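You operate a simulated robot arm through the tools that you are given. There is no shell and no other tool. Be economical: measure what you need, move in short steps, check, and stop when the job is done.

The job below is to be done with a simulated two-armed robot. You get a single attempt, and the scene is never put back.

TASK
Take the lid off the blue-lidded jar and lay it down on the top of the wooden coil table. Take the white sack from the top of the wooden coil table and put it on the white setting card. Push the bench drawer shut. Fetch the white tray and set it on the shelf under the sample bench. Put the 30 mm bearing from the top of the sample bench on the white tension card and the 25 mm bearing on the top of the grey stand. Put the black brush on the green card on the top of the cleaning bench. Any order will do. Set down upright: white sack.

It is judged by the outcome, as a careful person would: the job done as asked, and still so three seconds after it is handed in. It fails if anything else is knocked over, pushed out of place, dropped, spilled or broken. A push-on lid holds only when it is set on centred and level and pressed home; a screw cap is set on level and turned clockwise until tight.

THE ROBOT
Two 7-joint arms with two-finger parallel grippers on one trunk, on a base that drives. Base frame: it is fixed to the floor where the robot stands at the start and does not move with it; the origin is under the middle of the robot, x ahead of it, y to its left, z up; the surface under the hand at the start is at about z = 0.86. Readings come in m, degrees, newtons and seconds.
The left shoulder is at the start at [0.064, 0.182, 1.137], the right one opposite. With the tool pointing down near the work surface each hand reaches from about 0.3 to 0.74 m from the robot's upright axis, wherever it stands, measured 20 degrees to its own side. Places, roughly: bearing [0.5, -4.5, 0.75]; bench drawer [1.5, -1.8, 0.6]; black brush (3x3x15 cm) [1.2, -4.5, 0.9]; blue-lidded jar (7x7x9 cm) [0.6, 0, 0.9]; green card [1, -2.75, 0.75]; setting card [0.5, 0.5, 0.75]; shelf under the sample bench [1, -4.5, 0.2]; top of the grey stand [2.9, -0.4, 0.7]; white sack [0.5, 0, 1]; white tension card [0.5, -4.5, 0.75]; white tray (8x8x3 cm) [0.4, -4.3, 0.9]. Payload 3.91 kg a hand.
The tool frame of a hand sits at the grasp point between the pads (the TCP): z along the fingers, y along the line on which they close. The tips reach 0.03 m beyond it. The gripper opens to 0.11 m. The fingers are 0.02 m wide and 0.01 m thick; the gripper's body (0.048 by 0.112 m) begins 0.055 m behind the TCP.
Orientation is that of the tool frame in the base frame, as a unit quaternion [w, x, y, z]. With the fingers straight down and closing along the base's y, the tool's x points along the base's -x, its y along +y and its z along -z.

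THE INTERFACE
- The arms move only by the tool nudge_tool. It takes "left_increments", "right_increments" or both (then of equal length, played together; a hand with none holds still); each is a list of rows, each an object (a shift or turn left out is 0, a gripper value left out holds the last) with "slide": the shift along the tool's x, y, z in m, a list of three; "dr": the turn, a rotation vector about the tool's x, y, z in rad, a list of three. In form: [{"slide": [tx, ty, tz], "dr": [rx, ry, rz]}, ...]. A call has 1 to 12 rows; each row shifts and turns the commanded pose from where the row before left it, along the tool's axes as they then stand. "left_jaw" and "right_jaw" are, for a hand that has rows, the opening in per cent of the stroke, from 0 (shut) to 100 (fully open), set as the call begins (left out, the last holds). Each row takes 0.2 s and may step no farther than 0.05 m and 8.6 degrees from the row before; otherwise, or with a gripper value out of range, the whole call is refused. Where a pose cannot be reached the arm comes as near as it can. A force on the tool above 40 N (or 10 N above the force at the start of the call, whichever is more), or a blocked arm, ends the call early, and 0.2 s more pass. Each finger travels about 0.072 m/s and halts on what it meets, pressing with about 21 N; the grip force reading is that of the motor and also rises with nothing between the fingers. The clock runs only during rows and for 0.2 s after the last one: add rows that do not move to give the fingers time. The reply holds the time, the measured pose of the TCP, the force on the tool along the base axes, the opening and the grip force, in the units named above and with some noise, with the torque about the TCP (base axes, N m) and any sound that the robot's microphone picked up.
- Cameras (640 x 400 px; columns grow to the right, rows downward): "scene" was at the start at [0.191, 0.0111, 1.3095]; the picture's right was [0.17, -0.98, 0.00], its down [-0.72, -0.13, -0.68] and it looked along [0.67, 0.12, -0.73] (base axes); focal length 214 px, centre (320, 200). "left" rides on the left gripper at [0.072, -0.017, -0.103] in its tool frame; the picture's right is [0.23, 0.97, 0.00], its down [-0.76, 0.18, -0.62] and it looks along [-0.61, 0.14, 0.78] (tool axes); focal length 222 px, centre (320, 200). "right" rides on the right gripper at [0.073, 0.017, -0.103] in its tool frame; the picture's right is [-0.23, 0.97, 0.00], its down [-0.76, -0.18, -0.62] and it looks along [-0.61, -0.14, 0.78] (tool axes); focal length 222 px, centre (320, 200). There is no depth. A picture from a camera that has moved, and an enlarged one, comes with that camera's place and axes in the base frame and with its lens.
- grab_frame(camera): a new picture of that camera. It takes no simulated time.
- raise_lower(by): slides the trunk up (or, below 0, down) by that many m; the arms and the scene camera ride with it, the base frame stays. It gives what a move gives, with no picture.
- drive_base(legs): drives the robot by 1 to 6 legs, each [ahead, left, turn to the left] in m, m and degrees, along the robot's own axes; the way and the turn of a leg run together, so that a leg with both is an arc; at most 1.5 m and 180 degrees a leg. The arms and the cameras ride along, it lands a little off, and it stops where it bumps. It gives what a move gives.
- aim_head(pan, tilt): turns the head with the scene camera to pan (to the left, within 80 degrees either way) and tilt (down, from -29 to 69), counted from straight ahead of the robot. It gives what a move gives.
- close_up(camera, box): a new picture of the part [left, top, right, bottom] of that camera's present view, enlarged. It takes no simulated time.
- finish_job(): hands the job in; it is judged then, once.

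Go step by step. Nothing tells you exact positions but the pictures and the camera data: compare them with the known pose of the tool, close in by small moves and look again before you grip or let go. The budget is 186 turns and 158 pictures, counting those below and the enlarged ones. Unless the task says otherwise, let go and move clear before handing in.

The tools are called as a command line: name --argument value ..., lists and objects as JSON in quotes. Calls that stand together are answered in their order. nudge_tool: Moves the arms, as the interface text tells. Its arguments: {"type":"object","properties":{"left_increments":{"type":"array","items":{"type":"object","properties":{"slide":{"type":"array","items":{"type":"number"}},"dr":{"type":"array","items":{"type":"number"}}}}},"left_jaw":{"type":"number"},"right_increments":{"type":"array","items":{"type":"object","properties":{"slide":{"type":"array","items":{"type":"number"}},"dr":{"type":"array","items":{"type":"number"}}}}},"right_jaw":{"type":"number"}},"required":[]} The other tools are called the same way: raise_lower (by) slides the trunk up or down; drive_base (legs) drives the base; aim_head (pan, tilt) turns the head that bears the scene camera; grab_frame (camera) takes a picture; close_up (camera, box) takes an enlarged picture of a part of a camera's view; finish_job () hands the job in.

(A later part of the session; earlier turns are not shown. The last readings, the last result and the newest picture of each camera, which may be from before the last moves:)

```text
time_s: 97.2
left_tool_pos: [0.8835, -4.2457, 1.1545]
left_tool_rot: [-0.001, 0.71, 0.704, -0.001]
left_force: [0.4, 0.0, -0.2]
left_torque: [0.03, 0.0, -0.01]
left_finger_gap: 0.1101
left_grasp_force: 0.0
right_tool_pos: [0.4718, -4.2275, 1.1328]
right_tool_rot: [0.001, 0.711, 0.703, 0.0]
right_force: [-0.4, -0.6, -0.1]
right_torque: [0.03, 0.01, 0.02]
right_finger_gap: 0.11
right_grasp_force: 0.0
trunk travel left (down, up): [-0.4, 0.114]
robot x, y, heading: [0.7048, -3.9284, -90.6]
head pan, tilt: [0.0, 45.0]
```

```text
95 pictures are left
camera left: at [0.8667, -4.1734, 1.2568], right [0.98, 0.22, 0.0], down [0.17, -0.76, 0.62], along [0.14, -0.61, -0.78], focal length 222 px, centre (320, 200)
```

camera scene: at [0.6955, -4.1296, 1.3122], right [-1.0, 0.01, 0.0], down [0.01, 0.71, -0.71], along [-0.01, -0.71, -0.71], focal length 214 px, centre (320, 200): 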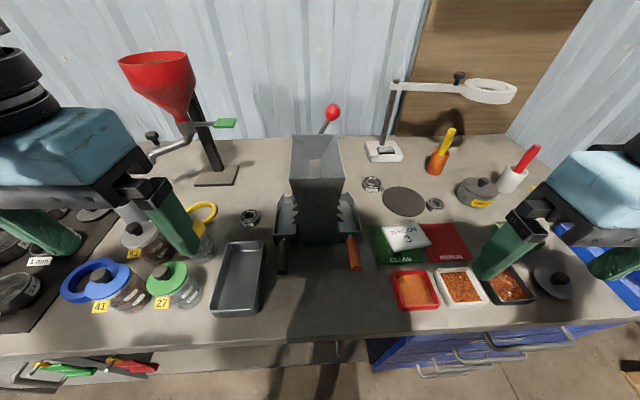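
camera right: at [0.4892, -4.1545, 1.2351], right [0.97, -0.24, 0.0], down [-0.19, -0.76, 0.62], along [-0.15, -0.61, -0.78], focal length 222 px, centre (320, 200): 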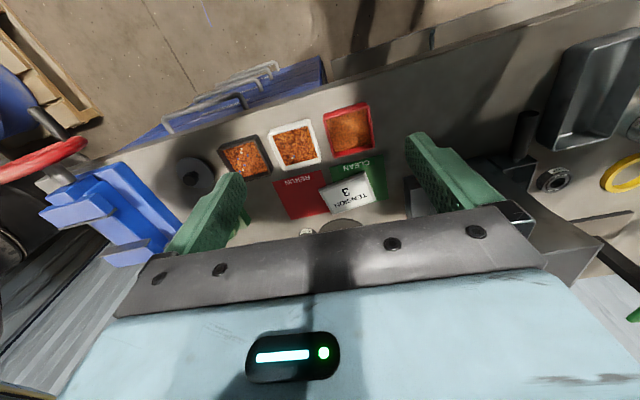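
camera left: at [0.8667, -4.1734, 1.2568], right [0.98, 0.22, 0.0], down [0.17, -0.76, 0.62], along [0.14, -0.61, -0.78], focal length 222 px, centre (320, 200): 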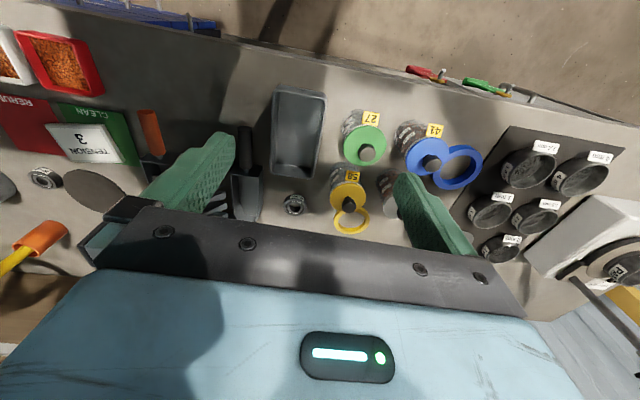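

Stereo gives bench z ≈ 0.865; 30 mm bearing [0.528, -4.637], tension card [0.479, -4.437], 25 mm bearing [0.880, -4.509], white tray [0.41, -4.305]. I drive closer and bring the right hand over the 30 mm bearing with a 45° yaw.

drive_base --legs '[[0.09, 0, 0.5]]'

nudge_tool --right_increments '[{"slide": [-0.045, 0.012, 0]}, {"slide": [-0.045, 0.012, 0]}, {"slide": [-0.045, 0.012, 0]}, {"slide": [-0.045, 0.012, 0]}, {"slide": [-0.045, 0.008, 0]}, {"slide": [-0.045, 0, 0]}, {"slide": [-0.03, 0, 0]}, {}]'

grab_frame --camera "scene"

grab_frame --camera "right"

```text
time_s: 98.3
left_tool_pos: [0.8863, -4.3315, 1.155]
left_tool_rot: [0.0, 0.707, 0.707, -0.001]
left_force: [0.1, -0.4, 0.1]
left_torque: [0.03, 0.01, -0.01]
left_finger_gap: 0.1097
left_grasp_force: 0.2
right_tool_pos: [0.4742, -4.3181, 1.1308]
right_tool_rot: [0.001, 0.709, 0.706, 0.0]
right_force: [0.2, -1.1, -0.6]
right_torque: [0.0, -0.01, -0.01]
right_finger_gap: 0.1101
right_grasp_force: 0.0
trunk travel left (down, up): [-0.4, 0.114]
robot x, y, heading: [0.6976, -4.0183, -90.1]
head pan, tilt: [0.0, 45.0]
```

```text
time_s: 100.1
left_tool_pos: [0.8847, -4.3305, 1.1548]
left_tool_rot: [0.0, 0.708, 0.706, 0.0]
left_force: [0.1, 0.7, 1.0]
left_torque: [-0.02, 0.0, -0.01]
left_finger_gap: 0.1099
left_grasp_force: 0.1
right_tool_pos: [0.5288, -4.6185, 1.1332]
right_tool_rot: [0.002, 0.708, 0.707, -0.001]
right_force: [0.8, 0.5, -1.2]
right_torque: [0.03, -0.02, -0.02]
right_finger_gap: 0.1099
right_grasp_force: 0.0
trunk travel left (down, up): [-0.4, 0.114]
robot x, y, heading: [0.6986, -4.0212, -90.0]
head pan, tilt: [0.0, 45.0]
```

```text
94 pictures are left
camera scene: at [0.6963, -4.2174, 1.3123], right [-1.0, 0.0, 0.0], down [0.0, 0.71, -0.71], along [0.0, -0.71, -0.71], focal length 214 px, centre (320, 200)
```

scene: 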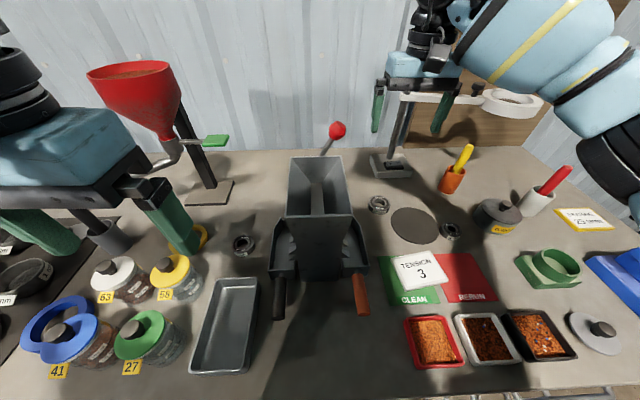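

```text
93 pictures are left
camera right: at [0.545, -4.5456, 1.2358], right [0.97, -0.23, 0.0], down [-0.18, -0.76, 0.63], along [-0.14, -0.61, -0.78], focal length 222 px, centre (320, 200)
```

right: 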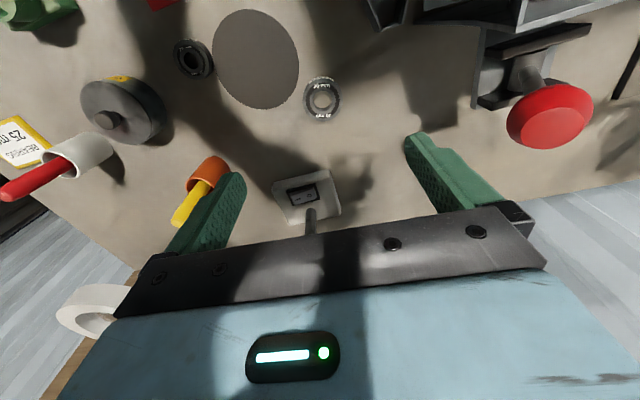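

Both cameras agree on the bearing at [0.529, -4.635]. Lowering and yawing 43°.

nudge_tool --right_increments '[{"slide": [-0.017, 0, 0.03]}, {"slide": [0, 0, 0.04]}, {"slide": [0, 0, 0.04]}, {"slide": [0, 0, 0.03], "dr": [0, 0, -0.148]}, {"dr": [0, 0, -0.148]}, {"dr": [0, 0, -0.148]}, {"dr": [0, 0, -0.148]}, {"dr": [0, 0, -0.148]}, {}]'

grab_frame --camera "right"

```text
time_s: 102.1
left_tool_pos: [0.8857, -4.3316, 1.154]
left_tool_rot: [-0.001, 0.708, 0.706, 0.0]
left_force: [0.1, 0.6, 0.1]
left_torque: [0.01, -0.01, 0.01]
left_finger_gap: 0.1098
left_grasp_force: 0.1
right_tool_pos: [0.531, -4.6351, 0.9933]
right_tool_rot: [0.001, 0.449, 0.894, -0.001]
right_force: [0.1, 1.2, 0.4]
right_torque: [0.05, 0.02, 0.0]
right_finger_gap: 0.11
right_grasp_force: 0.0
right hand out of reach, approached as far as the arm can: row 8
trunk travel left (down, up): [-0.4, 0.114]
robot x, y, heading: [0.6977, -4.0244, -90.3]
head pan, tilt: [0.0, 45.0]
```

```text
92 pictures are left
camera right: at [0.4995, -4.5655, 1.0963], right [0.92, 0.4, 0.0], down [0.31, -0.72, 0.63], along [0.25, -0.57, -0.78], focal length 222 px, centre (320, 200)
```

right: 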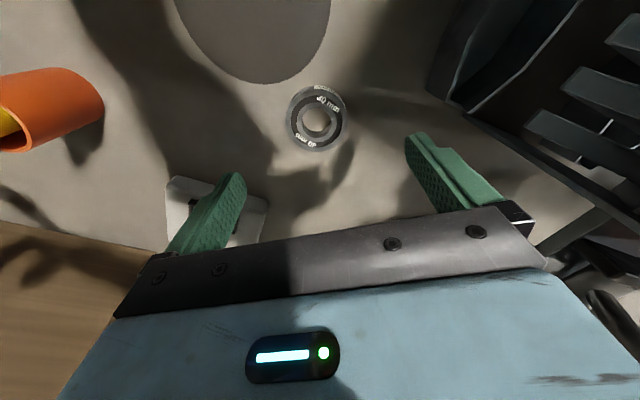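

Centred. Descend to tips just above the bench and close.

nudge_tool --right_increments '[{"slide": [0, 0, 0.04]}, {"slide": [0, 0, 0.03]}, {"slide": [0, 0, 0.015]}, {"slide": [0, 0, 0.009]}, {}]'

close_up --camera "scene" --box '[330, 130, 450, 250]'

grab_frame --camera "right"

```text
time_s: 103.3
left_tool_pos: [0.8862, -4.3322, 1.1552]
left_tool_rot: [-0.001, 0.707, 0.707, 0.0]
left_force: [0.3, 0.4, 0.7]
left_torque: [-0.02, -0.02, -0.01]
left_finger_gap: 0.1101
left_grasp_force: 0.1
right_tool_pos: [0.5307, -4.6349, 0.8991]
right_tool_rot: [0.002, 0.45, 0.893, -0.001]
right_force: [-0.1, 0.2, 0.6]
right_torque: [-0.01, 0.0, 0.03]
right_finger_gap: 0.1101
right_grasp_force: 0.1
trunk travel left (down, up): [-0.4, 0.114]
robot x, y, heading: [0.7008, -4.0188, -90.2]
head pan, tilt: [0.0, 45.0]
```

```text
3.33 times, centred on (390, 190) of scene
camera zoom: at [0.6967, -4.2176, 1.3123], right [-1.0, 0.0, 0.0], down [0.0, 0.71, -0.71], along [0.0, -0.71, -0.71], focal length 715 px, centre (87, 233)
```

zoom: 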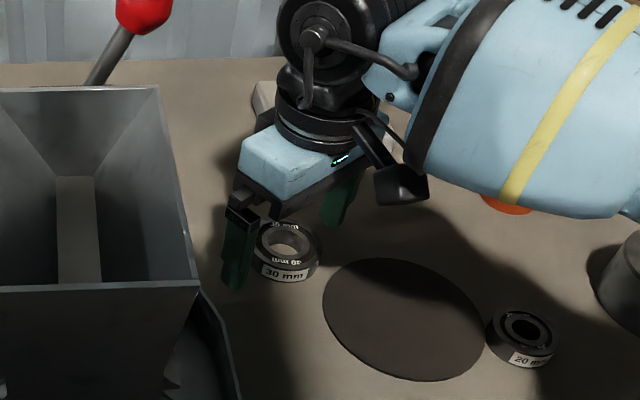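

```text
90 pictures are left
camera right: at [0.4997, -4.5665, 1.0013], right [0.92, 0.4, 0.0], down [0.31, -0.72, 0.63], along [0.25, -0.57, -0.78], focal length 222 px, centre (320, 200)
```

right: 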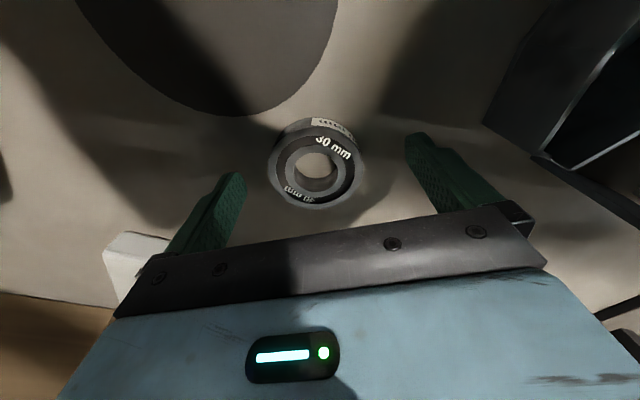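

nudge_tool --right_increments '[{"slide": [0, 0, 0.004]}, {}]'

nudge_tool --right_increments '[{}, {}, {}, {}, {}, {}]' --right_jaw 0

nudge_tool --right_increments '[{"slide": [0, 0, -0.01]}, {"slide": [0, 0, -0.03]}, {"slide": [0, 0, -0.03]}, {}]'

grab_frame --camera "right"

```text
time_s: 103.9
left_tool_pos: [0.8861, -4.3314, 1.1544]
left_tool_rot: [-0.001, 0.708, 0.706, -0.001]
left_force: [0.2, -0.5, -0.7]
left_torque: [-0.06, -0.03, 0.01]
left_finger_gap: 0.1101
left_grasp_force: 0.1
right_tool_pos: [0.5289, -4.6363, 0.8932]
right_tool_rot: [0.001, 0.45, 0.893, 0.0]
right_force: [-0.6, -0.2, -0.4]
right_torque: [0.03, -0.04, -0.02]
right_finger_gap: 0.1099
right_grasp_force: 0.1
trunk travel left (down, up): [-0.4, 0.114]
robot x, y, heading: [0.7004, -4.0214, -90.1]
head pan, tilt: [0.0, 45.0]
```

```text
time_s: 105.3
left_tool_pos: [0.8852, -4.3329, 1.1546]
left_tool_rot: [0.0, 0.708, 0.706, -0.001]
left_force: [-0.8, -0.7, 0.5]
left_torque: [-0.01, 0.01, 0.02]
left_finger_gap: 0.1102
left_grasp_force: 0.0
right_tool_pos: [0.5301, -4.6363, 0.8937]
right_tool_rot: [0.002, 0.449, 0.893, -0.001]
right_force: [0.3, 0.6, 0.6]
right_torque: [0.01, 0.05, 0.0]
right_finger_gap: 0.061
right_grasp_force: 20.8
trunk travel left (down, up): [-0.4, 0.114]
robot x, y, heading: [0.6995, -4.0165, -90.1]
head pan, tilt: [0.0, 45.0]
```

```text
time_s: 106.3
left_tool_pos: [0.8868, -4.3324, 1.1553]
left_tool_rot: [0.0, 0.708, 0.706, -0.001]
left_force: [-0.3, 0.0, -0.3]
left_torque: [0.01, 0.0, 0.05]
left_finger_gap: 0.1102
left_grasp_force: 0.0
right_tool_pos: [0.5288, -4.6353, 0.9645]
right_tool_rot: [0.002, 0.449, 0.894, -0.001]
right_force: [0.1, -0.6, -1.8]
right_torque: [0.0, 0.0, 0.05]
right_finger_gap: 0.0608
right_grasp_force: 20.2
trunk travel left (down, up): [-0.4, 0.114]
robot x, y, heading: [0.6978, -4.0183, -90.2]
head pan, tilt: [0.0, 45.0]
```

```text
89 pictures are left
camera right: at [0.4986, -4.5675, 1.0674], right [0.92, 0.4, 0.0], down [0.31, -0.72, 0.63], along [0.25, -0.57, -0.78], focal length 222 px, centre (320, 200)
```

right: 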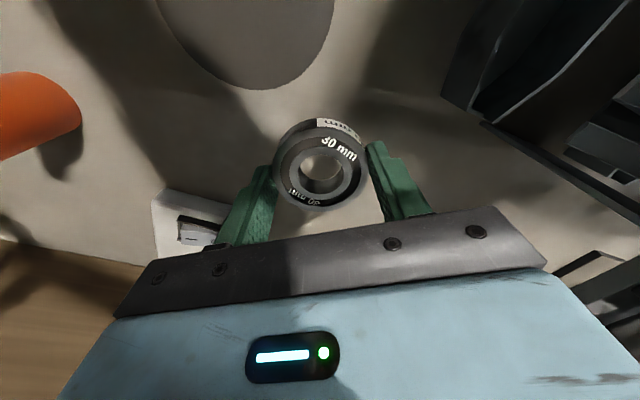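

Held. Carry to the card centre [0.479, -4.437].

nudge_tool --right_increments '[{"slide": [0.038, 0.0156, 0]}, {"slide": [0.038, 0.0156, 0]}, {"slide": [0.038, 0.0156, 0]}, {"slide": [0.038, 0.0156, 0]}, {"slide": [0.037, 0.0156, 0]}, {}]'

grab_frame --camera "right"

close_up --camera "scene" --box '[340, 190, 500, 310]'

```text
time_s: 107.7
left_tool_pos: [0.8864, -4.3322, 1.1545]
left_tool_rot: [0.0, 0.707, 0.707, -0.001]
left_force: [-0.5, -0.1, 0.0]
left_torque: [0.02, -0.02, 0.02]
left_finger_gap: 0.1098
left_grasp_force: 0.1
right_tool_pos: [0.4787, -4.4383, 0.9638]
right_tool_rot: [0.001, 0.45, 0.893, -0.001]
right_force: [0.7, -0.8, -2.3]
right_torque: [0.01, 0.03, 0.01]
right_finger_gap: 0.0611
right_grasp_force: 21.3
trunk travel left (down, up): [-0.4, 0.114]
robot x, y, heading: [0.6953, -4.0185, -90.1]
head pan, tilt: [0.0, 45.0]
```

```text
88 pictures are left
camera right: at [0.4492, -4.3686, 1.0679], right [0.92, 0.4, 0.0], down [0.31, -0.72, 0.63], along [0.25, -0.57, -0.78], focal length 222 px, centre (320, 200)
```

right: 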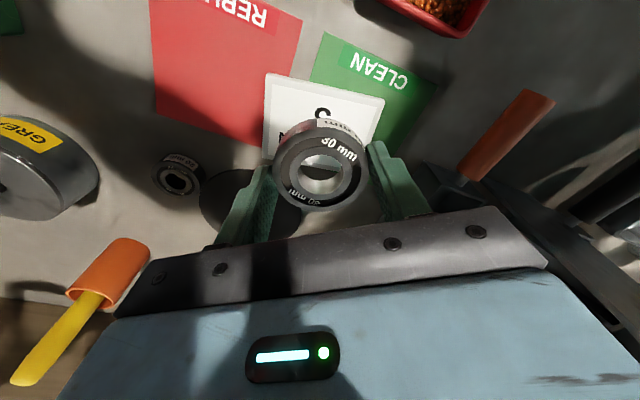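

```text
3.33 times, centred on (420, 250) of scene
camera zoom: at [0.6968, -4.2183, 1.3122], right [-1.0, 0.0, 0.0], down [0.0, 0.71, -0.71], along [0.0, -0.71, -0.71], focal length 715 px, centre (-13, 33)
```

zoom: 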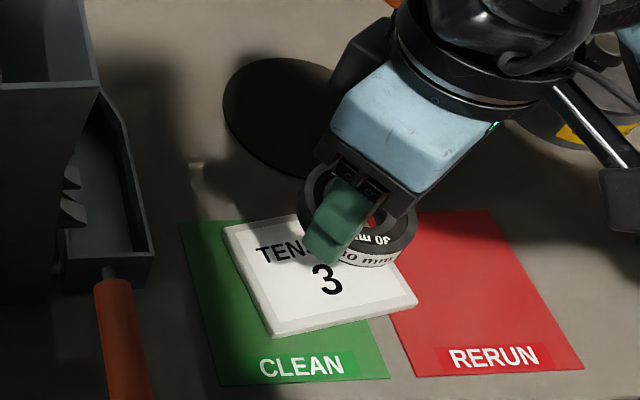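

Over the card. Lowering until contact (expected near TCP z ≈ 0.90).

nudge_tool --right_increments '[{"slide": [0, 0, 0.03]}, {"slide": [0, 0, 0.02]}, {"slide": [0, 0, 0.006]}, {}]'

nudge_tool --right_increments '[{"slide": [0, 0, 0.003]}, {"slide": [0, 0, 0.002]}, {}]'

```text
time_s: 108.7
left_tool_pos: [0.8852, -4.3321, 1.1547]
left_tool_rot: [0.0, 0.708, 0.706, -0.001]
left_force: [-0.2, -0.2, 0.0]
left_torque: [0.0, -0.01, 0.01]
left_finger_gap: 0.1098
left_grasp_force: 0.1
right_tool_pos: [0.4781, -4.4372, 0.9071]
right_tool_rot: [0.002, 0.449, 0.894, 0.0]
right_force: [-0.6, -1.0, -2.0]
right_torque: [0.02, -0.03, -0.01]
right_finger_gap: 0.0607
right_grasp_force: 21.0
trunk travel left (down, up): [-0.4, 0.114]
robot x, y, heading: [0.6973, -4.0206, -90.1]
head pan, tilt: [0.0, 45.0]
```

```text
time_s: 109.5
left_tool_pos: [0.886, -4.3307, 1.1547]
left_tool_rot: [-0.001, 0.709, 0.706, -0.001]
left_force: [0.1, -0.2, 0.3]
left_torque: [0.0, -0.03, 0.01]
left_finger_gap: 0.11
left_grasp_force: 0.1
right_tool_pos: [0.479, -4.436, 0.9036]
right_tool_rot: [0.002, 0.45, 0.893, -0.002]
right_force: [-4.6, -2.2, 14.9]
right_torque: [-0.15, 0.09, -0.07]
right_finger_gap: 0.0607
right_grasp_force: 21.0
trunk travel left (down, up): [-0.4, 0.114]
robot x, y, heading: [0.6987, -4.0196, -90.0]
head pan, tilt: [0.0, 45.0]
```

Contact. Ease off, open, and lift away.

nudge_tool --right_increments '[{"slide": [0, 0, -0.0015]}, {}]'

nudge_tool --right_increments '[{}, {}, {}, {"slide": [0, 0, -0.03]}, {"slide": [0, 0, -0.05]}, {"slide": [0, 0, -0.05]}, {"slide": [0, 0, -0.05]}, {}]' --right_jaw 100

grab_frame --camera "right"

aim_head --pan 45 --tilt 40

grab_frame --camera "scene"

```text
time_s: 110.1
left_tool_pos: [0.8849, -4.3308, 1.1545]
left_tool_rot: [-0.001, 0.707, 0.707, -0.001]
left_force: [0.2, 0.6, -0.2]
left_torque: [-0.01, 0.03, -0.02]
left_finger_gap: 0.1102
left_grasp_force: 0.1
right_tool_pos: [0.4805, -4.4363, 0.9044]
right_tool_rot: [0.001, 0.449, 0.893, 0.001]
right_force: [-1.2, -1.3, 4.0]
right_torque: [-0.17, 0.0, -0.02]
right_finger_gap: 0.0611
right_grasp_force: 21.1
trunk travel left (down, up): [-0.4, 0.114]
robot x, y, heading: [0.6981, -4.0218, -89.9]
head pan, tilt: [0.0, 45.0]
```

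```text
time_s: 111.9
left_tool_pos: [0.8853, -4.332, 1.1552]
left_tool_rot: [0.0, 0.708, 0.706, 0.0]
left_force: [-0.3, -0.1, 0.2]
left_torque: [-0.01, 0.02, 0.03]
left_finger_gap: 0.1097
left_grasp_force: 0.1
right_tool_pos: [0.4792, -4.4384, 1.087]
right_tool_rot: [0.002, 0.45, 0.893, 0.0]
right_force: [0.5, -0.1, 0.4]
right_torque: [0.02, 0.01, -0.02]
right_finger_gap: 0.1102
right_grasp_force: 0.2
trunk travel left (down, up): [-0.4, 0.114]
robot x, y, heading: [0.6967, -4.0212, -90.0]
head pan, tilt: [0.0, 45.0]
```

```text
86 pictures are left
camera right: at [0.4488, -4.3693, 1.1898], right [0.92, 0.4, 0.0], down [0.31, -0.72, 0.62], along [0.25, -0.57, -0.78], focal length 222 px, centre (320, 200)
```

right: 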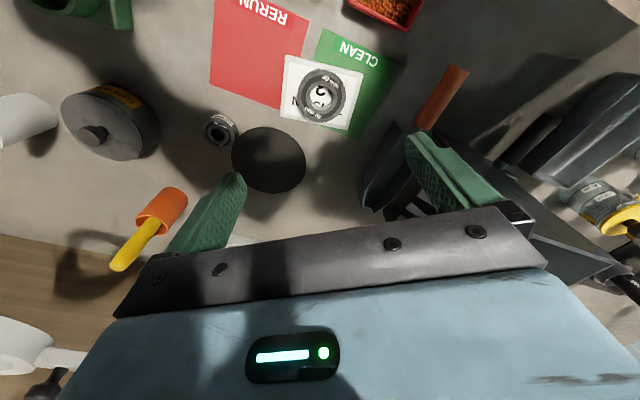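

```text
time_s: 113.0
left_tool_pos: [0.8857, -4.3312, 1.1553]
left_tool_rot: [-0.001, 0.707, 0.707, 0.0]
left_force: [0.4, -0.4, 0.4]
left_torque: [-0.02, 0.0, -0.04]
left_finger_gap: 0.1103
left_grasp_force: 0.1
right_tool_pos: [0.4795, -4.4386, 1.0859]
right_tool_rot: [0.002, 0.449, 0.893, -0.001]
right_force: [0.9, -0.6, -0.3]
right_torque: [0.0, 0.0, 0.0]
right_finger_gap: 0.1101
right_grasp_force: 0.1
trunk travel left (down, up): [-0.4, 0.114]
robot x, y, heading: [0.699, -4.0191, -90.1]
head pan, tilt: [45.0, 40.0]
```

```text
85 pictures are left
camera scene: at [0.7567, -4.1966, 1.3195], right [-0.71, -0.71, 0.0], down [-0.45, 0.46, -0.77], along [0.54, -0.54, -0.64], focal length 214 px, centre (320, 200)
```

scene: 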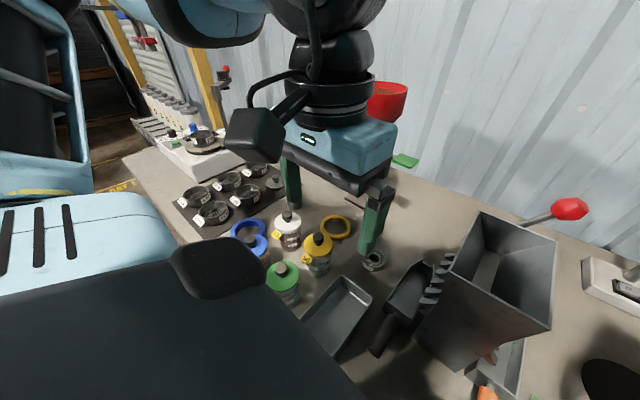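

The 30 mm bearing is on the tension card. Next the white tray (it holds granules): gaps to neighbours are in x, so I'll grip it front-to-back. Rotating the right hand further so it closes along y.

nudge_tool --right_increments '[{"dr": [0, 0, -0.148]}, {"dr": [0, 0, -0.148]}, {"dr": [0, 0, -0.148]}, {"dr": [0, 0, -0.148]}, {"dr": [0, 0, -0.148]}, {"dr": [0, 0, -0.148]}, {"dr": [0, 0, -0.037]}, {}]'

aim_head --pan -15 --tilt 55

grab_frame --camera "scene"

```text
time_s: 114.8
left_tool_pos: [0.8849, -4.3311, 1.1553]
left_tool_rot: [-0.002, 0.708, 0.706, -0.001]
left_force: [0.5, 0.0, -0.1]
left_torque: [-0.04, 0.01, 0.0]
left_finger_gap: 0.1099
left_grasp_force: 0.0
right_tool_pos: [0.54, -4.3575, 1.0848]
right_tool_rot: [0.0, 0.005, 1.0, -0.002]
right_force: [0.3, -0.7, -0.2]
right_torque: [0.05, -0.01, -0.05]
right_finger_gap: 0.1098
right_grasp_force: 0.1
right hand out of reach, approached as far as the arm can: row 4, 5, 6, 7
trunk travel left (down, up): [-0.4, 0.114]
robot x, y, heading: [0.6963, -4.0178, -90.0]
head pan, tilt: [45.0, 40.0]
```

```text
time_s: 116.2
left_tool_pos: [0.886, -4.3321, 1.1545]
left_tool_rot: [0.001, 0.708, 0.707, 0.0]
left_force: [-0.1, 1.5, -0.1]
left_torque: [0.03, -0.03, 0.03]
left_finger_gap: 0.11
left_grasp_force: 0.0
right_tool_pos: [0.5398, -4.3573, 1.085]
right_tool_rot: [0.001, 0.005, 1.0, -0.002]
right_force: [0.2, -0.2, 0.8]
right_torque: [0.01, 0.0, -0.02]
right_finger_gap: 0.1097
right_grasp_force: 0.2
trunk travel left (down, up): [-0.4, 0.114]
robot x, y, heading: [0.7007, -4.0214, -90.2]
head pan, tilt: [-15.0, 55.0]
```

```text
84 pictures are left
camera scene: at [0.6781, -4.206, 1.2989], right [-0.97, 0.26, 0.0], down [0.21, 0.79, -0.57], along [-0.15, -0.55, -0.82], focal length 214 px, centre (320, 200)
```

scene: 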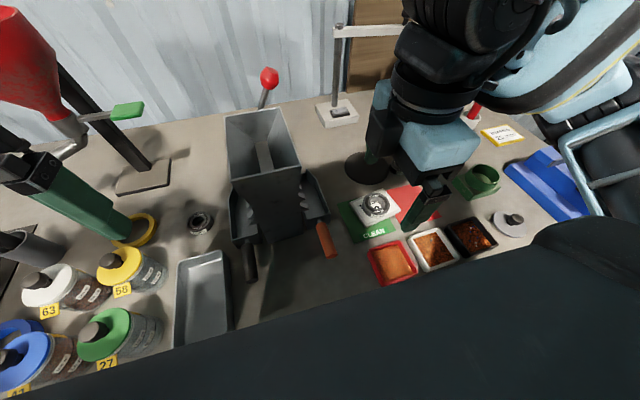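

The orientation is right but reach forced the hand to [0.54, -4.357]; simply drive the base so the hand comes over the tray.

drive_base --legs '[[-0.052, -0.13, 0]]'

grab_frame --camera "right"

grab_frame --camera "scene"

```text
time_s: 118.0
left_tool_pos: [0.755, -4.2798, 1.1546]
left_tool_rot: [-0.001, 0.707, 0.708, -0.001]
left_force: [0.0, 0.1, -0.6]
left_torque: [-0.03, 0.01, -0.02]
left_finger_gap: 0.11
left_grasp_force: 0.1
right_tool_pos: [0.4073, -4.3062, 1.0833]
right_tool_rot: [0.001, 0.004, 1.0, -0.002]
right_force: [0.4, -0.2, -0.1]
right_torque: [-0.01, 0.0, -0.02]
right_finger_gap: 0.11
right_grasp_force: 0.2
trunk travel left (down, up): [-0.4, 0.114]
robot x, y, heading: [0.5665, -3.968, -90.0]
head pan, tilt: [-15.0, 55.0]
```

```text
83 pictures are left
camera right: at [0.335, -4.288, 1.1875], right [0.23, 0.97, 0.0], down [0.76, -0.18, 0.63], along [0.61, -0.15, -0.78], focal length 222 px, centre (320, 200)
```

right: 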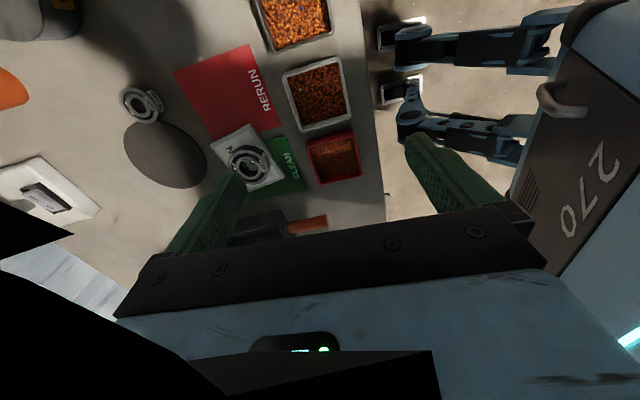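

```text
82 pictures are left
camera scene: at [0.5458, -4.1538, 1.2989], right [-0.97, 0.26, 0.0], down [0.21, 0.79, -0.57], along [-0.15, -0.55, -0.82], focal length 214 px, centre (320, 200)
```

scene: 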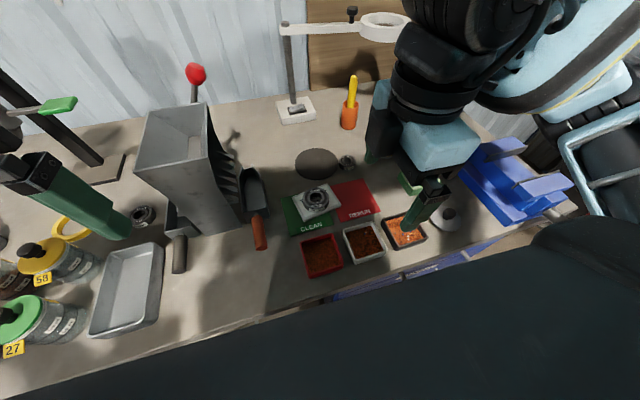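

The tray centre is at [0.405, -4.309]. Descend around it, tips just above bench.

nudge_tool --right_increments '[{"slide": [0.002, -0.003, 0.045]}, {"slide": [0, 0, 0.045]}, {"slide": [0, 0, 0.04]}, {}]'

grab_frame --camera "right"

```text
time_s: 119.0
left_tool_pos: [0.7549, -4.2778, 1.1558]
left_tool_rot: [-0.001, 0.707, 0.707, -0.001]
left_force: [0.1, -0.1, -0.2]
left_torque: [0.02, -0.01, 0.04]
left_finger_gap: 0.1099
left_grasp_force: 0.1
right_tool_pos: [0.41, -4.3022, 1.0196]
right_tool_rot: [0.0, 0.005, 1.0, -0.001]
right_force: [-0.3, 1.4, -0.5]
right_torque: [-0.01, 0.0, 0.01]
right_finger_gap: 0.1099
right_grasp_force: 0.1
right hand out of reach, approached as far as the arm can: row 1, 2, 3
trunk travel left (down, up): [-0.4, 0.114]
robot x, y, heading: [0.5675, -3.9674, -90.0]
head pan, tilt: [-15.0, 55.0]
```

```text
81 pictures are left
camera right: at [0.3378, -4.2838, 1.1237], right [0.24, 0.97, 0.0], down [0.76, -0.19, 0.63], along [0.61, -0.15, -0.78], focal length 222 px, centre (320, 200)
```

right: 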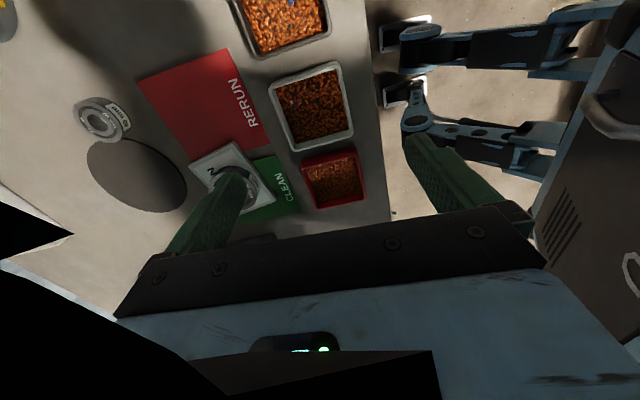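

The arm is at a limit in this pose; lowering the trunk will bring the hand straight down. First 6 cm.

raise_lower --by -0.06

nudge_tool --right_increments '[{"slide": [0.005, -0.005, 0]}, {}]'

grab_frame --camera "right"

```text
time_s: 120.0
left_tool_pos: [0.7542, -4.2776, 1.0949]
left_tool_rot: [-0.001, 0.706, 0.708, -0.001]
left_force: [0.2, -0.1, -0.2]
left_torque: [0.0, 0.0, 0.0]
left_finger_gap: 0.11
left_grasp_force: 0.0
right_tool_pos: [0.412, -4.3042, 0.9622]
right_tool_rot: [0.0, 0.004, 1.0, -0.002]
right_force: [0.1, -0.6, 0.1]
right_torque: [-0.06, 0.0, 0.0]
right_finger_gap: 0.1099
right_grasp_force: 0.1
trunk travel left (down, up): [-0.34, 0.174]
robot x, y, heading: [0.5646, -3.9666, -90.0]
head pan, tilt: [-15.0, 55.0]
```

```text
time_s: 120.6
left_tool_pos: [0.7547, -4.2783, 1.0946]
left_tool_rot: [0.0, 0.706, 0.708, -0.001]
left_force: [-0.6, 0.9, 0.7]
left_torque: [0.01, -0.03, 0.01]
left_finger_gap: 0.1099
left_grasp_force: 0.0
right_tool_pos: [0.4071, -4.3098, 0.9617]
right_tool_rot: [0.0, 0.004, 1.0, -0.002]
right_force: [-0.2, 0.4, 0.0]
right_torque: [-0.01, -0.01, 0.0]
right_finger_gap: 0.11
right_grasp_force: 0.0
trunk travel left (down, up): [-0.34, 0.174]
robot x, y, heading: [0.564, -3.9666, -90.1]
head pan, tilt: [-15.0, 55.0]
```

```text
80 pictures are left
camera right: at [0.3336, -4.2909, 1.0647], right [0.23, 0.97, 0.0], down [0.76, -0.18, 0.63], along [0.61, -0.15, -0.78], focal length 222 px, centre (320, 200)
```

right: 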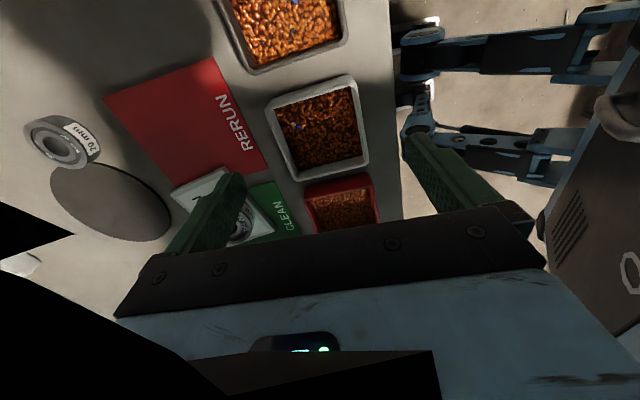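

nudge_tool --right_increments '[{"slide": [0.005, 0, 0]}, {}]'

raise_lower --by -0.045

grab_frame --camera "right"

grab_frame --camera "scene"

```text
time_s: 121.2
left_tool_pos: [0.7535, -4.2793, 1.0931]
left_tool_rot: [-0.001, 0.706, 0.708, -0.001]
left_force: [-0.1, -0.7, 0.1]
left_torque: [-0.01, 0.0, 0.0]
left_finger_gap: 0.1102
left_grasp_force: 0.0
right_tool_pos: [0.406, -4.3088, 0.9614]
right_tool_rot: [0.001, 0.004, 1.0, -0.002]
right_force: [-0.2, 0.0, 0.1]
right_torque: [0.01, 0.03, -0.01]
right_finger_gap: 0.11
right_grasp_force: 0.1
right hand out of reach, approached as far as the arm can: row 1
trunk travel left (down, up): [-0.34, 0.174]
robot x, y, heading: [0.5665, -3.9658, -90.2]
head pan, tilt: [-15.0, 55.0]
```

```text
time_s: 122.0
left_tool_pos: [0.7546, -4.2792, 1.0499]
left_tool_rot: [0.0, 0.706, 0.708, -0.001]
left_force: [-0.4, -1.0, -0.4]
left_torque: [0.01, 0.01, -0.02]
left_finger_gap: 0.1099
left_grasp_force: 0.1
right_tool_pos: [0.4072, -4.3079, 0.9173]
right_tool_rot: [0.001, 0.003, 1.0, -0.001]
right_force: [0.0, -0.1, 0.7]
right_torque: [0.0, 0.02, -0.02]
right_finger_gap: 0.1101
right_grasp_force: 0.0
trunk travel left (down, up): [-0.295, 0.219]
robot x, y, heading: [0.566, -3.9666, -90.1]
head pan, tilt: [-15.0, 55.0]
```

```text
79 pictures are left
camera right: at [0.3335, -4.2901, 1.0198], right [0.23, 0.97, 0.0], down [0.76, -0.18, 0.63], along [0.61, -0.15, -0.78], focal length 222 px, centre (320, 200)
```

right: 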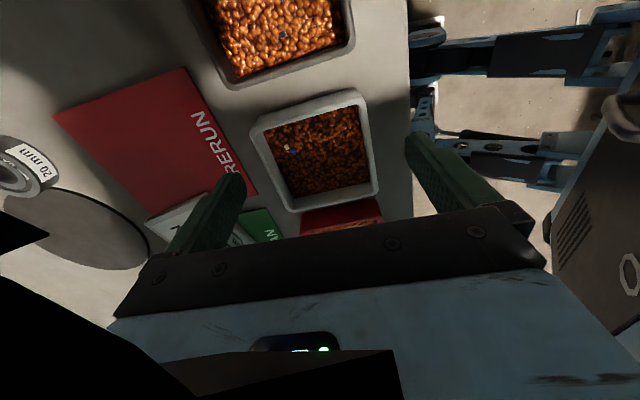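

```text
78 pictures are left
camera scene: at [0.546, -4.186, 1.1892], right [-0.97, 0.26, 0.0], down [0.21, 0.79, -0.57], along [-0.15, -0.55, -0.82], focal length 214 px, centre (320, 200)
```

scene: 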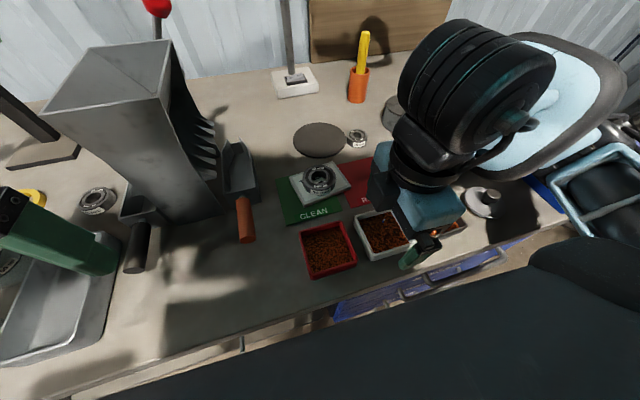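

raise_lower --by -0.02

nudge_tool --right_increments '[{}, {}, {}, {}, {}]' --right_jaw 0

grab_frame --camera "right"

```text
time_s: 122.7
left_tool_pos: [0.7589, -4.2755, 1.029]
left_tool_rot: [-0.001, 0.706, 0.708, -0.003]
left_force: [-0.3, -1.6, 0.4]
left_torque: [-0.01, 0.01, 0.02]
left_finger_gap: 0.1101
left_grasp_force: 0.1
right_tool_pos: [0.4113, -4.3059, 0.8986]
right_tool_rot: [-0.001, 0.001, 1.0, -0.003]
right_force: [-0.1, 0.6, -0.2]
right_torque: [0.0, -0.01, 0.01]
right_finger_gap: 0.1101
right_grasp_force: 0.0
trunk travel left (down, up): [-0.275, 0.239]
robot x, y, heading: [0.567, -3.969, -89.8]
head pan, tilt: [-15.0, 55.0]
```

```text
time_s: 123.9
left_tool_pos: [0.7595, -4.2779, 1.0287]
left_tool_rot: [-0.002, 0.706, 0.709, -0.004]
left_force: [0.1, 0.0, 0.4]
left_torque: [-0.02, 0.0, -0.02]
left_finger_gap: 0.1101
left_grasp_force: 0.1
right_tool_pos: [0.4106, -4.3056, 0.8983]
right_tool_rot: [-0.001, 0.003, 1.0, -0.002]
right_force: [1.4, 3.0, 6.6]
right_torque: [0.01, -0.07, 0.05]
right_finger_gap: 0.0741
right_grasp_force: 21.2
trunk travel left (down, up): [-0.275, 0.239]
robot x, y, heading: [0.5675, -3.9665, -89.9]
head pan, tilt: [-15.0, 55.0]
```

```text
77 pictures are left
camera right: at [0.3395, -4.2887, 1.0014], right [0.23, 0.97, 0.0], down [0.76, -0.18, 0.62], along [0.6, -0.15, -0.78], focal length 222 px, centre (320, 200)
```

right: 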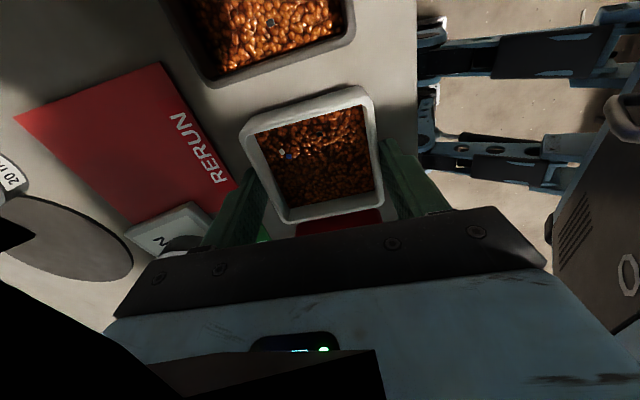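

The grip is about 1.7 cm off the tray centre in x; I'll reopen and shift the base to centre it.

nudge_tool --right_increments '[{}, {}, {}]' --right_jaw 100

drive_base --legs '[[0.002, -0.017, 0]]'

grab_frame --camera "right"

```text
time_s: 124.7
left_tool_pos: [0.7596, -4.2782, 1.0277]
left_tool_rot: [-0.002, 0.707, 0.707, -0.004]
left_force: [-0.3, 0.5, 0.2]
left_torque: [0.01, 0.02, -0.02]
left_finger_gap: 0.1102
left_grasp_force: 0.0
right_tool_pos: [0.4112, -4.3064, 0.8986]
right_tool_rot: [-0.002, 0.004, 1.0, -0.001]
right_force: [0.3, 0.3, 0.1]
right_torque: [0.0, 0.01, 0.01]
right_finger_gap: 0.11
right_grasp_force: 0.1
trunk travel left (down, up): [-0.275, 0.239]
robot x, y, heading: [0.5667, -3.9703, -89.9]
head pan, tilt: [-15.0, 55.0]
```

```text
time_s: 125.6
left_tool_pos: [0.7558, -4.2739, 1.029]
left_tool_rot: [-0.002, 0.705, 0.71, -0.006]
left_force: [0.1, -0.2, -0.4]
left_torque: [0.0, 0.01, 0.01]
left_finger_gap: 0.1103
left_grasp_force: 0.1
right_tool_pos: [0.4101, -4.3053, 0.9013]
right_tool_rot: [-0.001, -0.005, 1.0, -0.006]
right_force: [0.0, -0.9, -0.5]
right_torque: [-0.04, 0.02, 0.0]
right_finger_gap: 0.11
right_grasp_force: 0.1
trunk travel left (down, up): [-0.275, 0.239]
robot x, y, heading: [0.5572, -3.9676, -89.9]
head pan, tilt: [-15.0, 55.0]
stopped in leg 1: the robot was blocked; the commanded pose is now the measured one
```

```text
76 pictures are left
camera right: at [0.3375, -4.2872, 1.0044], right [0.22, 0.98, -0.01], down [0.76, -0.16, 0.62], along [0.61, -0.15, -0.78], focal length 222 px, centre (320, 200)
```

right: 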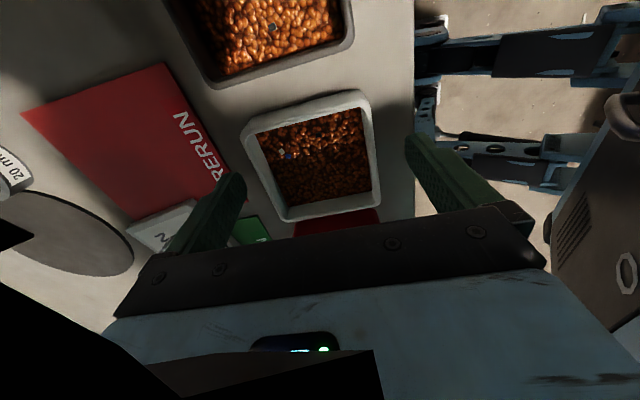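

Something blocks the robot on the right side. I look there before moving further.

aim_head --pan -50 --tilt 40

grab_frame --camera "scene"

grab_frame --camera "left"

```text
time_s: 126.6
left_tool_pos: [0.7549, -4.2752, 1.0291]
left_tool_rot: [-0.001, 0.705, 0.709, -0.006]
left_force: [-0.3, -0.7, 0.3]
left_torque: [-0.03, -0.03, -0.03]
left_finger_gap: 0.1099
left_grasp_force: 0.2
right_tool_pos: [0.4099, -4.306, 0.9006]
right_tool_rot: [-0.002, -0.003, 1.0, -0.005]
right_force: [0.6, -0.5, 0.6]
right_torque: [0.05, 0.01, 0.0]
right_finger_gap: 0.1098
right_grasp_force: 0.1
trunk travel left (down, up): [-0.275, 0.239]
robot x, y, heading: [0.5573, -3.9686, -89.2]
head pan, tilt: [-50.0, 40.0]
```

```text
75 pictures are left
camera scene: at [0.5024, -4.1732, 1.1912], right [-0.65, 0.76, 0.0], down [0.48, 0.41, -0.77], along [-0.59, -0.5, -0.64], focal length 214 px, centre (320, 200)
```

scene: 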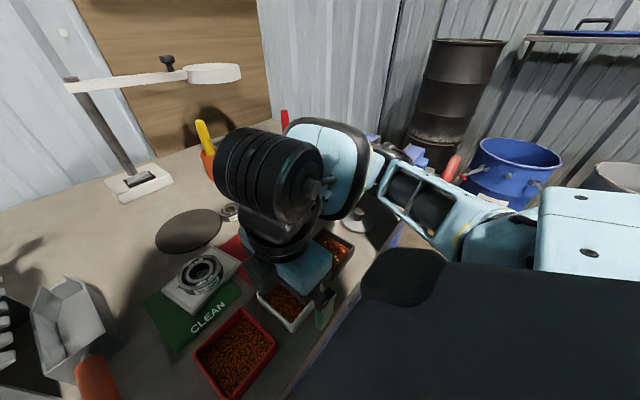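

```text
74 pictures are left
camera left: at [0.7389, -4.2031, 1.1311], right [0.97, 0.23, -0.01], down [0.19, -0.76, 0.62], along [0.14, -0.61, -0.78], focal length 222 px, centre (320, 200)
```

left: 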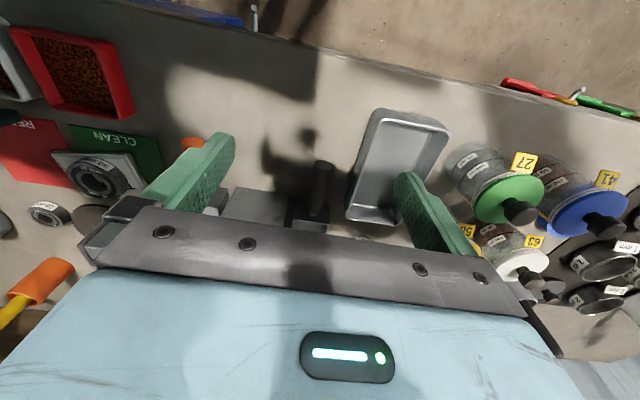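

The right elbow links rest against the blue vise, so this posture is bad (and cannot reach the shelf anyway). I raise the trunk straight up again and will use the lateral grip instead.

raise_lower --by 0.03

raise_lower --by 0.14

grab_frame --camera "scene"

```text
time_s: 127.3
left_tool_pos: [0.7451, -4.2803, 1.0591]
left_tool_rot: [-0.001, 0.705, 0.709, -0.001]
left_force: [0.6, 0.1, -0.1]
left_torque: [0.03, -0.01, 0.0]
left_finger_gap: 0.1101
left_grasp_force: 0.0
right_tool_pos: [0.4002, -4.3082, 0.9254]
right_tool_rot: [0.001, -0.001, 1.0, -0.002]
right_force: [0.4, -0.8, -0.3]
right_torque: [-0.03, 0.02, 0.01]
right_finger_gap: 0.11
right_grasp_force: 0.0
trunk travel left (down, up): [-0.305, 0.209]
robot x, y, heading: [0.5565, -3.9685, -89.8]
head pan, tilt: [-50.0, 40.0]
```

```text
time_s: 129.0
left_tool_pos: [0.7465, -4.2801, 1.1998]
left_tool_rot: [-0.001, 0.705, 0.709, 0.0]
left_force: [-1.2, -1.0, -1.0]
left_torque: [0.04, 0.01, -0.01]
left_finger_gap: 0.11
left_grasp_force: 0.1
right_tool_pos: [0.4011, -4.3014, 1.113]
right_tool_rot: [0.002, 0.0, 0.997, -0.075]
right_force: [-0.3, 1.0, 0.4]
right_torque: [0.01, 0.0, 0.02]
right_finger_gap: 0.1099
right_grasp_force: 0.0
trunk travel left (down, up): [-0.445, 0.069]
robot x, y, heading: [0.5552, -3.969, -89.4]
head pan, tilt: [-50.0, 40.0]
```

```text
73 pictures are left
camera scene: at [0.4912, -4.1141, 1.3736], right [-0.65, 0.76, 0.0], down [0.49, 0.42, -0.77], along [-0.58, -0.49, -0.64], focal length 214 px, centre (320, 200)
```

scene: 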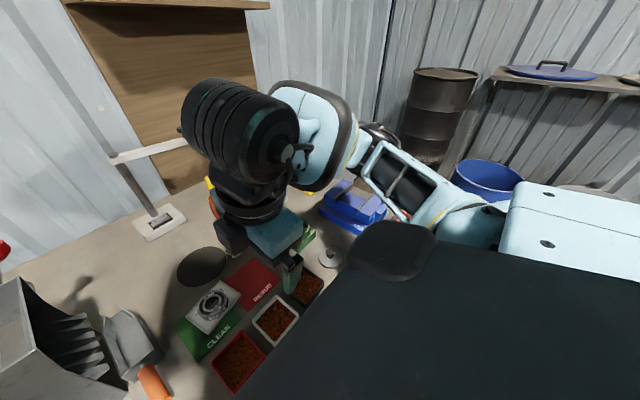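

Straighten the tilt and yaw the right hand back to the default orientation.

nudge_tool --right_increments '[{"dr": [-0.148, 0, 0], "slide": [0, 0, -0.01]}, {"dr": [0, 0, 0.148]}, {"dr": [0, 0, 0.148]}, {"dr": [0, 0, 0.148]}, {"dr": [0, 0, 0.148]}, {"dr": [0, 0, 0.148]}, {"dr": [0, 0, 0.148]}, {"dr": [0, 0, 0.148]}, {"dr": [0, 0, 0.148]}, {"dr": [0, 0, 0.148]}, {"dr": [0, 0, 0.148]}, {"dr": [0, 0, 0.09]}]'

drive_base --legs '[[0.0, 0.1, 0]]'

aim_head --pan -20 --tilt 50

grab_frame --camera "scene"

grab_frame --camera "right"

```text
time_s: 131.6
left_tool_pos: [0.7472, -4.28, 1.2004]
left_tool_rot: [-0.002, 0.706, 0.709, -0.001]
left_force: [0.8, 0.0, 1.1]
left_torque: [-0.02, 0.01, 0.0]
left_finger_gap: 0.11
left_grasp_force: 0.0
right_tool_pos: [0.4036, -4.2958, 1.124]
right_tool_rot: [0.003, 0.707, 0.707, 0.002]
right_force: [1.0, 0.2, 0.1]
right_torque: [0.02, 0.01, 0.02]
right_finger_gap: 0.1098
right_grasp_force: 0.1
right hand out of reach, approached as far as the arm can: row 1
trunk travel left (down, up): [-0.445, 0.069]
robot x, y, heading: [0.5558, -3.9666, -89.6]
head pan, tilt: [-50.0, 40.0]
```

```text
time_s: 133.1
left_tool_pos: [0.8471, -4.2788, 1.2001]
left_tool_rot: [-0.001, 0.705, 0.709, 0.0]
left_force: [0.8, -0.5, 0.5]
left_torque: [0.0, 0.0, -0.01]
left_finger_gap: 0.1101
left_grasp_force: 0.1
right_tool_pos: [0.5038, -4.2946, 1.1233]
right_tool_rot: [0.002, 0.707, 0.707, 0.001]
right_force: [0.4, -0.3, 0.1]
right_torque: [0.0, -0.01, -0.01]
right_finger_gap: 0.1099
right_grasp_force: 0.1
trunk travel left (down, up): [-0.445, 0.069]
robot x, y, heading: [0.6584, -3.9694, -89.9]
head pan, tilt: [-50.0, 40.0]
```

```text
time_s: 134.1
left_tool_pos: [0.8461, -4.2782, 1.1997]
left_tool_rot: [0.001, 0.705, 0.709, 0.0]
left_force: [0.1, -0.3, 0.2]
left_torque: [0.0, 0.01, 0.03]
left_finger_gap: 0.1101
left_grasp_force: 0.0
right_tool_pos: [0.5027, -4.2967, 1.1236]
right_tool_rot: [0.002, 0.707, 0.707, 0.002]
right_force: [-0.3, 0.2, 0.2]
right_torque: [0.07, 0.01, -0.01]
right_finger_gap: 0.1096
right_grasp_force: 0.0
trunk travel left (down, up): [-0.445, 0.069]
robot x, y, heading: [0.6573, -3.9657, -89.6]
head pan, tilt: [-20.0, 50.0]
```

```text
72 pictures are left
camera scene: at [0.6296, -4.1308, 1.3596], right [-0.94, 0.34, 0.0], down [0.26, 0.72, -0.64], along [-0.22, -0.61, -0.77], focal length 214 px, centre (320, 200)
```

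scene: 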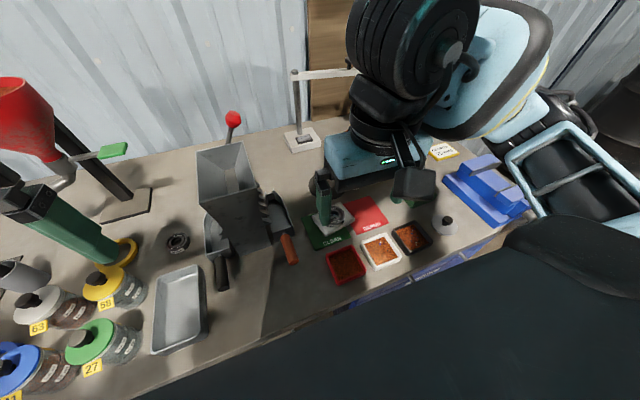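

```text
71 pictures are left
camera right: at [0.5194, -4.2222, 1.2272], right [0.97, -0.23, 0.01], down [-0.18, -0.76, 0.62], along [-0.14, -0.61, -0.78], focal length 222 px, centre (320, 200)
```

right: 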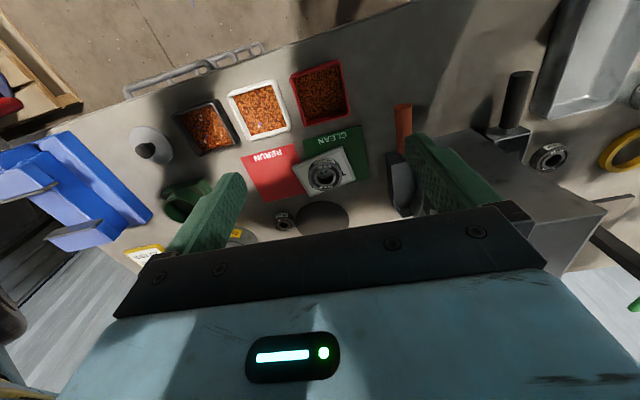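

The vise has not moved. Now the right hand goes over the white tray in the default orientation.

nudge_tool --right_increments '[{"slide": [-0.003, -0.033, 0]}, {"slide": [-0.003, -0.033, 0]}, {"slide": [-0.003, -0.032, 0]}, {"slide": [0, 0, 0.04]}, {"slide": [0, 0, 0.04]}, {"slide": [0, 0, 0.04]}, {}]' --right_jaw 82

grab_frame --camera "right"

close_up --camera "scene" --box '[300, 150, 480, 290]'

```text
time_s: 135.7
left_tool_pos: [0.8462, -4.2791, 1.199]
left_tool_rot: [0.0, 0.705, 0.709, -0.001]
left_force: [-0.8, 0.8, -0.4]
left_torque: [0.02, 0.02, -0.01]
left_finger_gap: 0.1099
left_grasp_force: 0.0
right_tool_pos: [0.4071, -4.3044, 1.0018]
right_tool_rot: [0.002, 0.706, 0.708, 0.001]
right_force: [0.3, -0.6, 0.4]
right_torque: [-0.02, -0.01, -0.03]
right_finger_gap: 0.0904
right_grasp_force: 0.0
trunk travel left (down, up): [-0.445, 0.069]
robot x, y, heading: [0.6568, -3.9668, -89.7]
head pan, tilt: [-20.0, 50.0]
```

```text
70 pictures are left
camera right: at [0.4221, -4.2314, 1.1059], right [0.97, -0.23, 0.01], down [-0.18, -0.76, 0.62], along [-0.14, -0.61, -0.78], focal length 222 px, centre (320, 200)
```

right: 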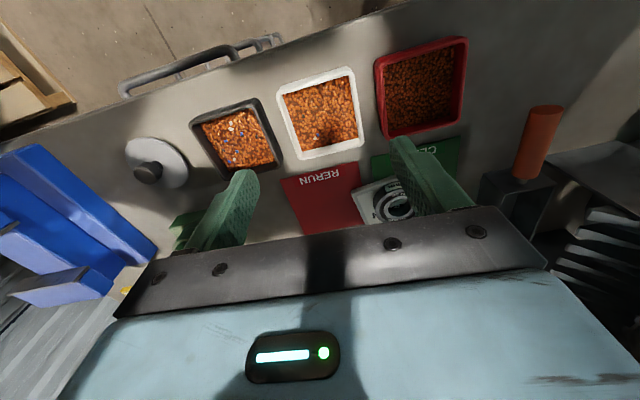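

```text
2.86 times, centred on (390, 220) of scene
camera zoom: at [0.63, -4.1308, 1.3596], right [-0.94, 0.34, 0.0], down [0.26, 0.72, -0.64], along [-0.22, -0.61, -0.77], focal length 613 px, centre (120, 143)
```

zoom: 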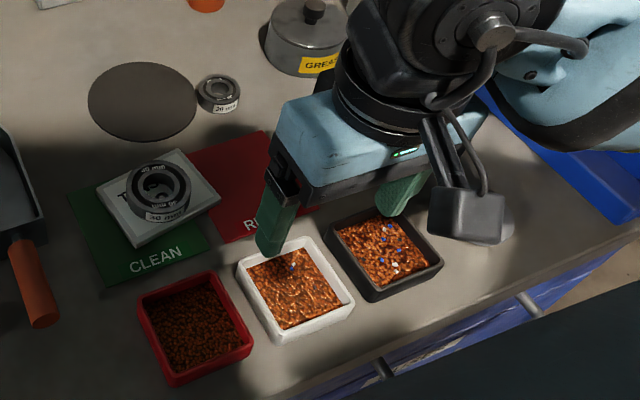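

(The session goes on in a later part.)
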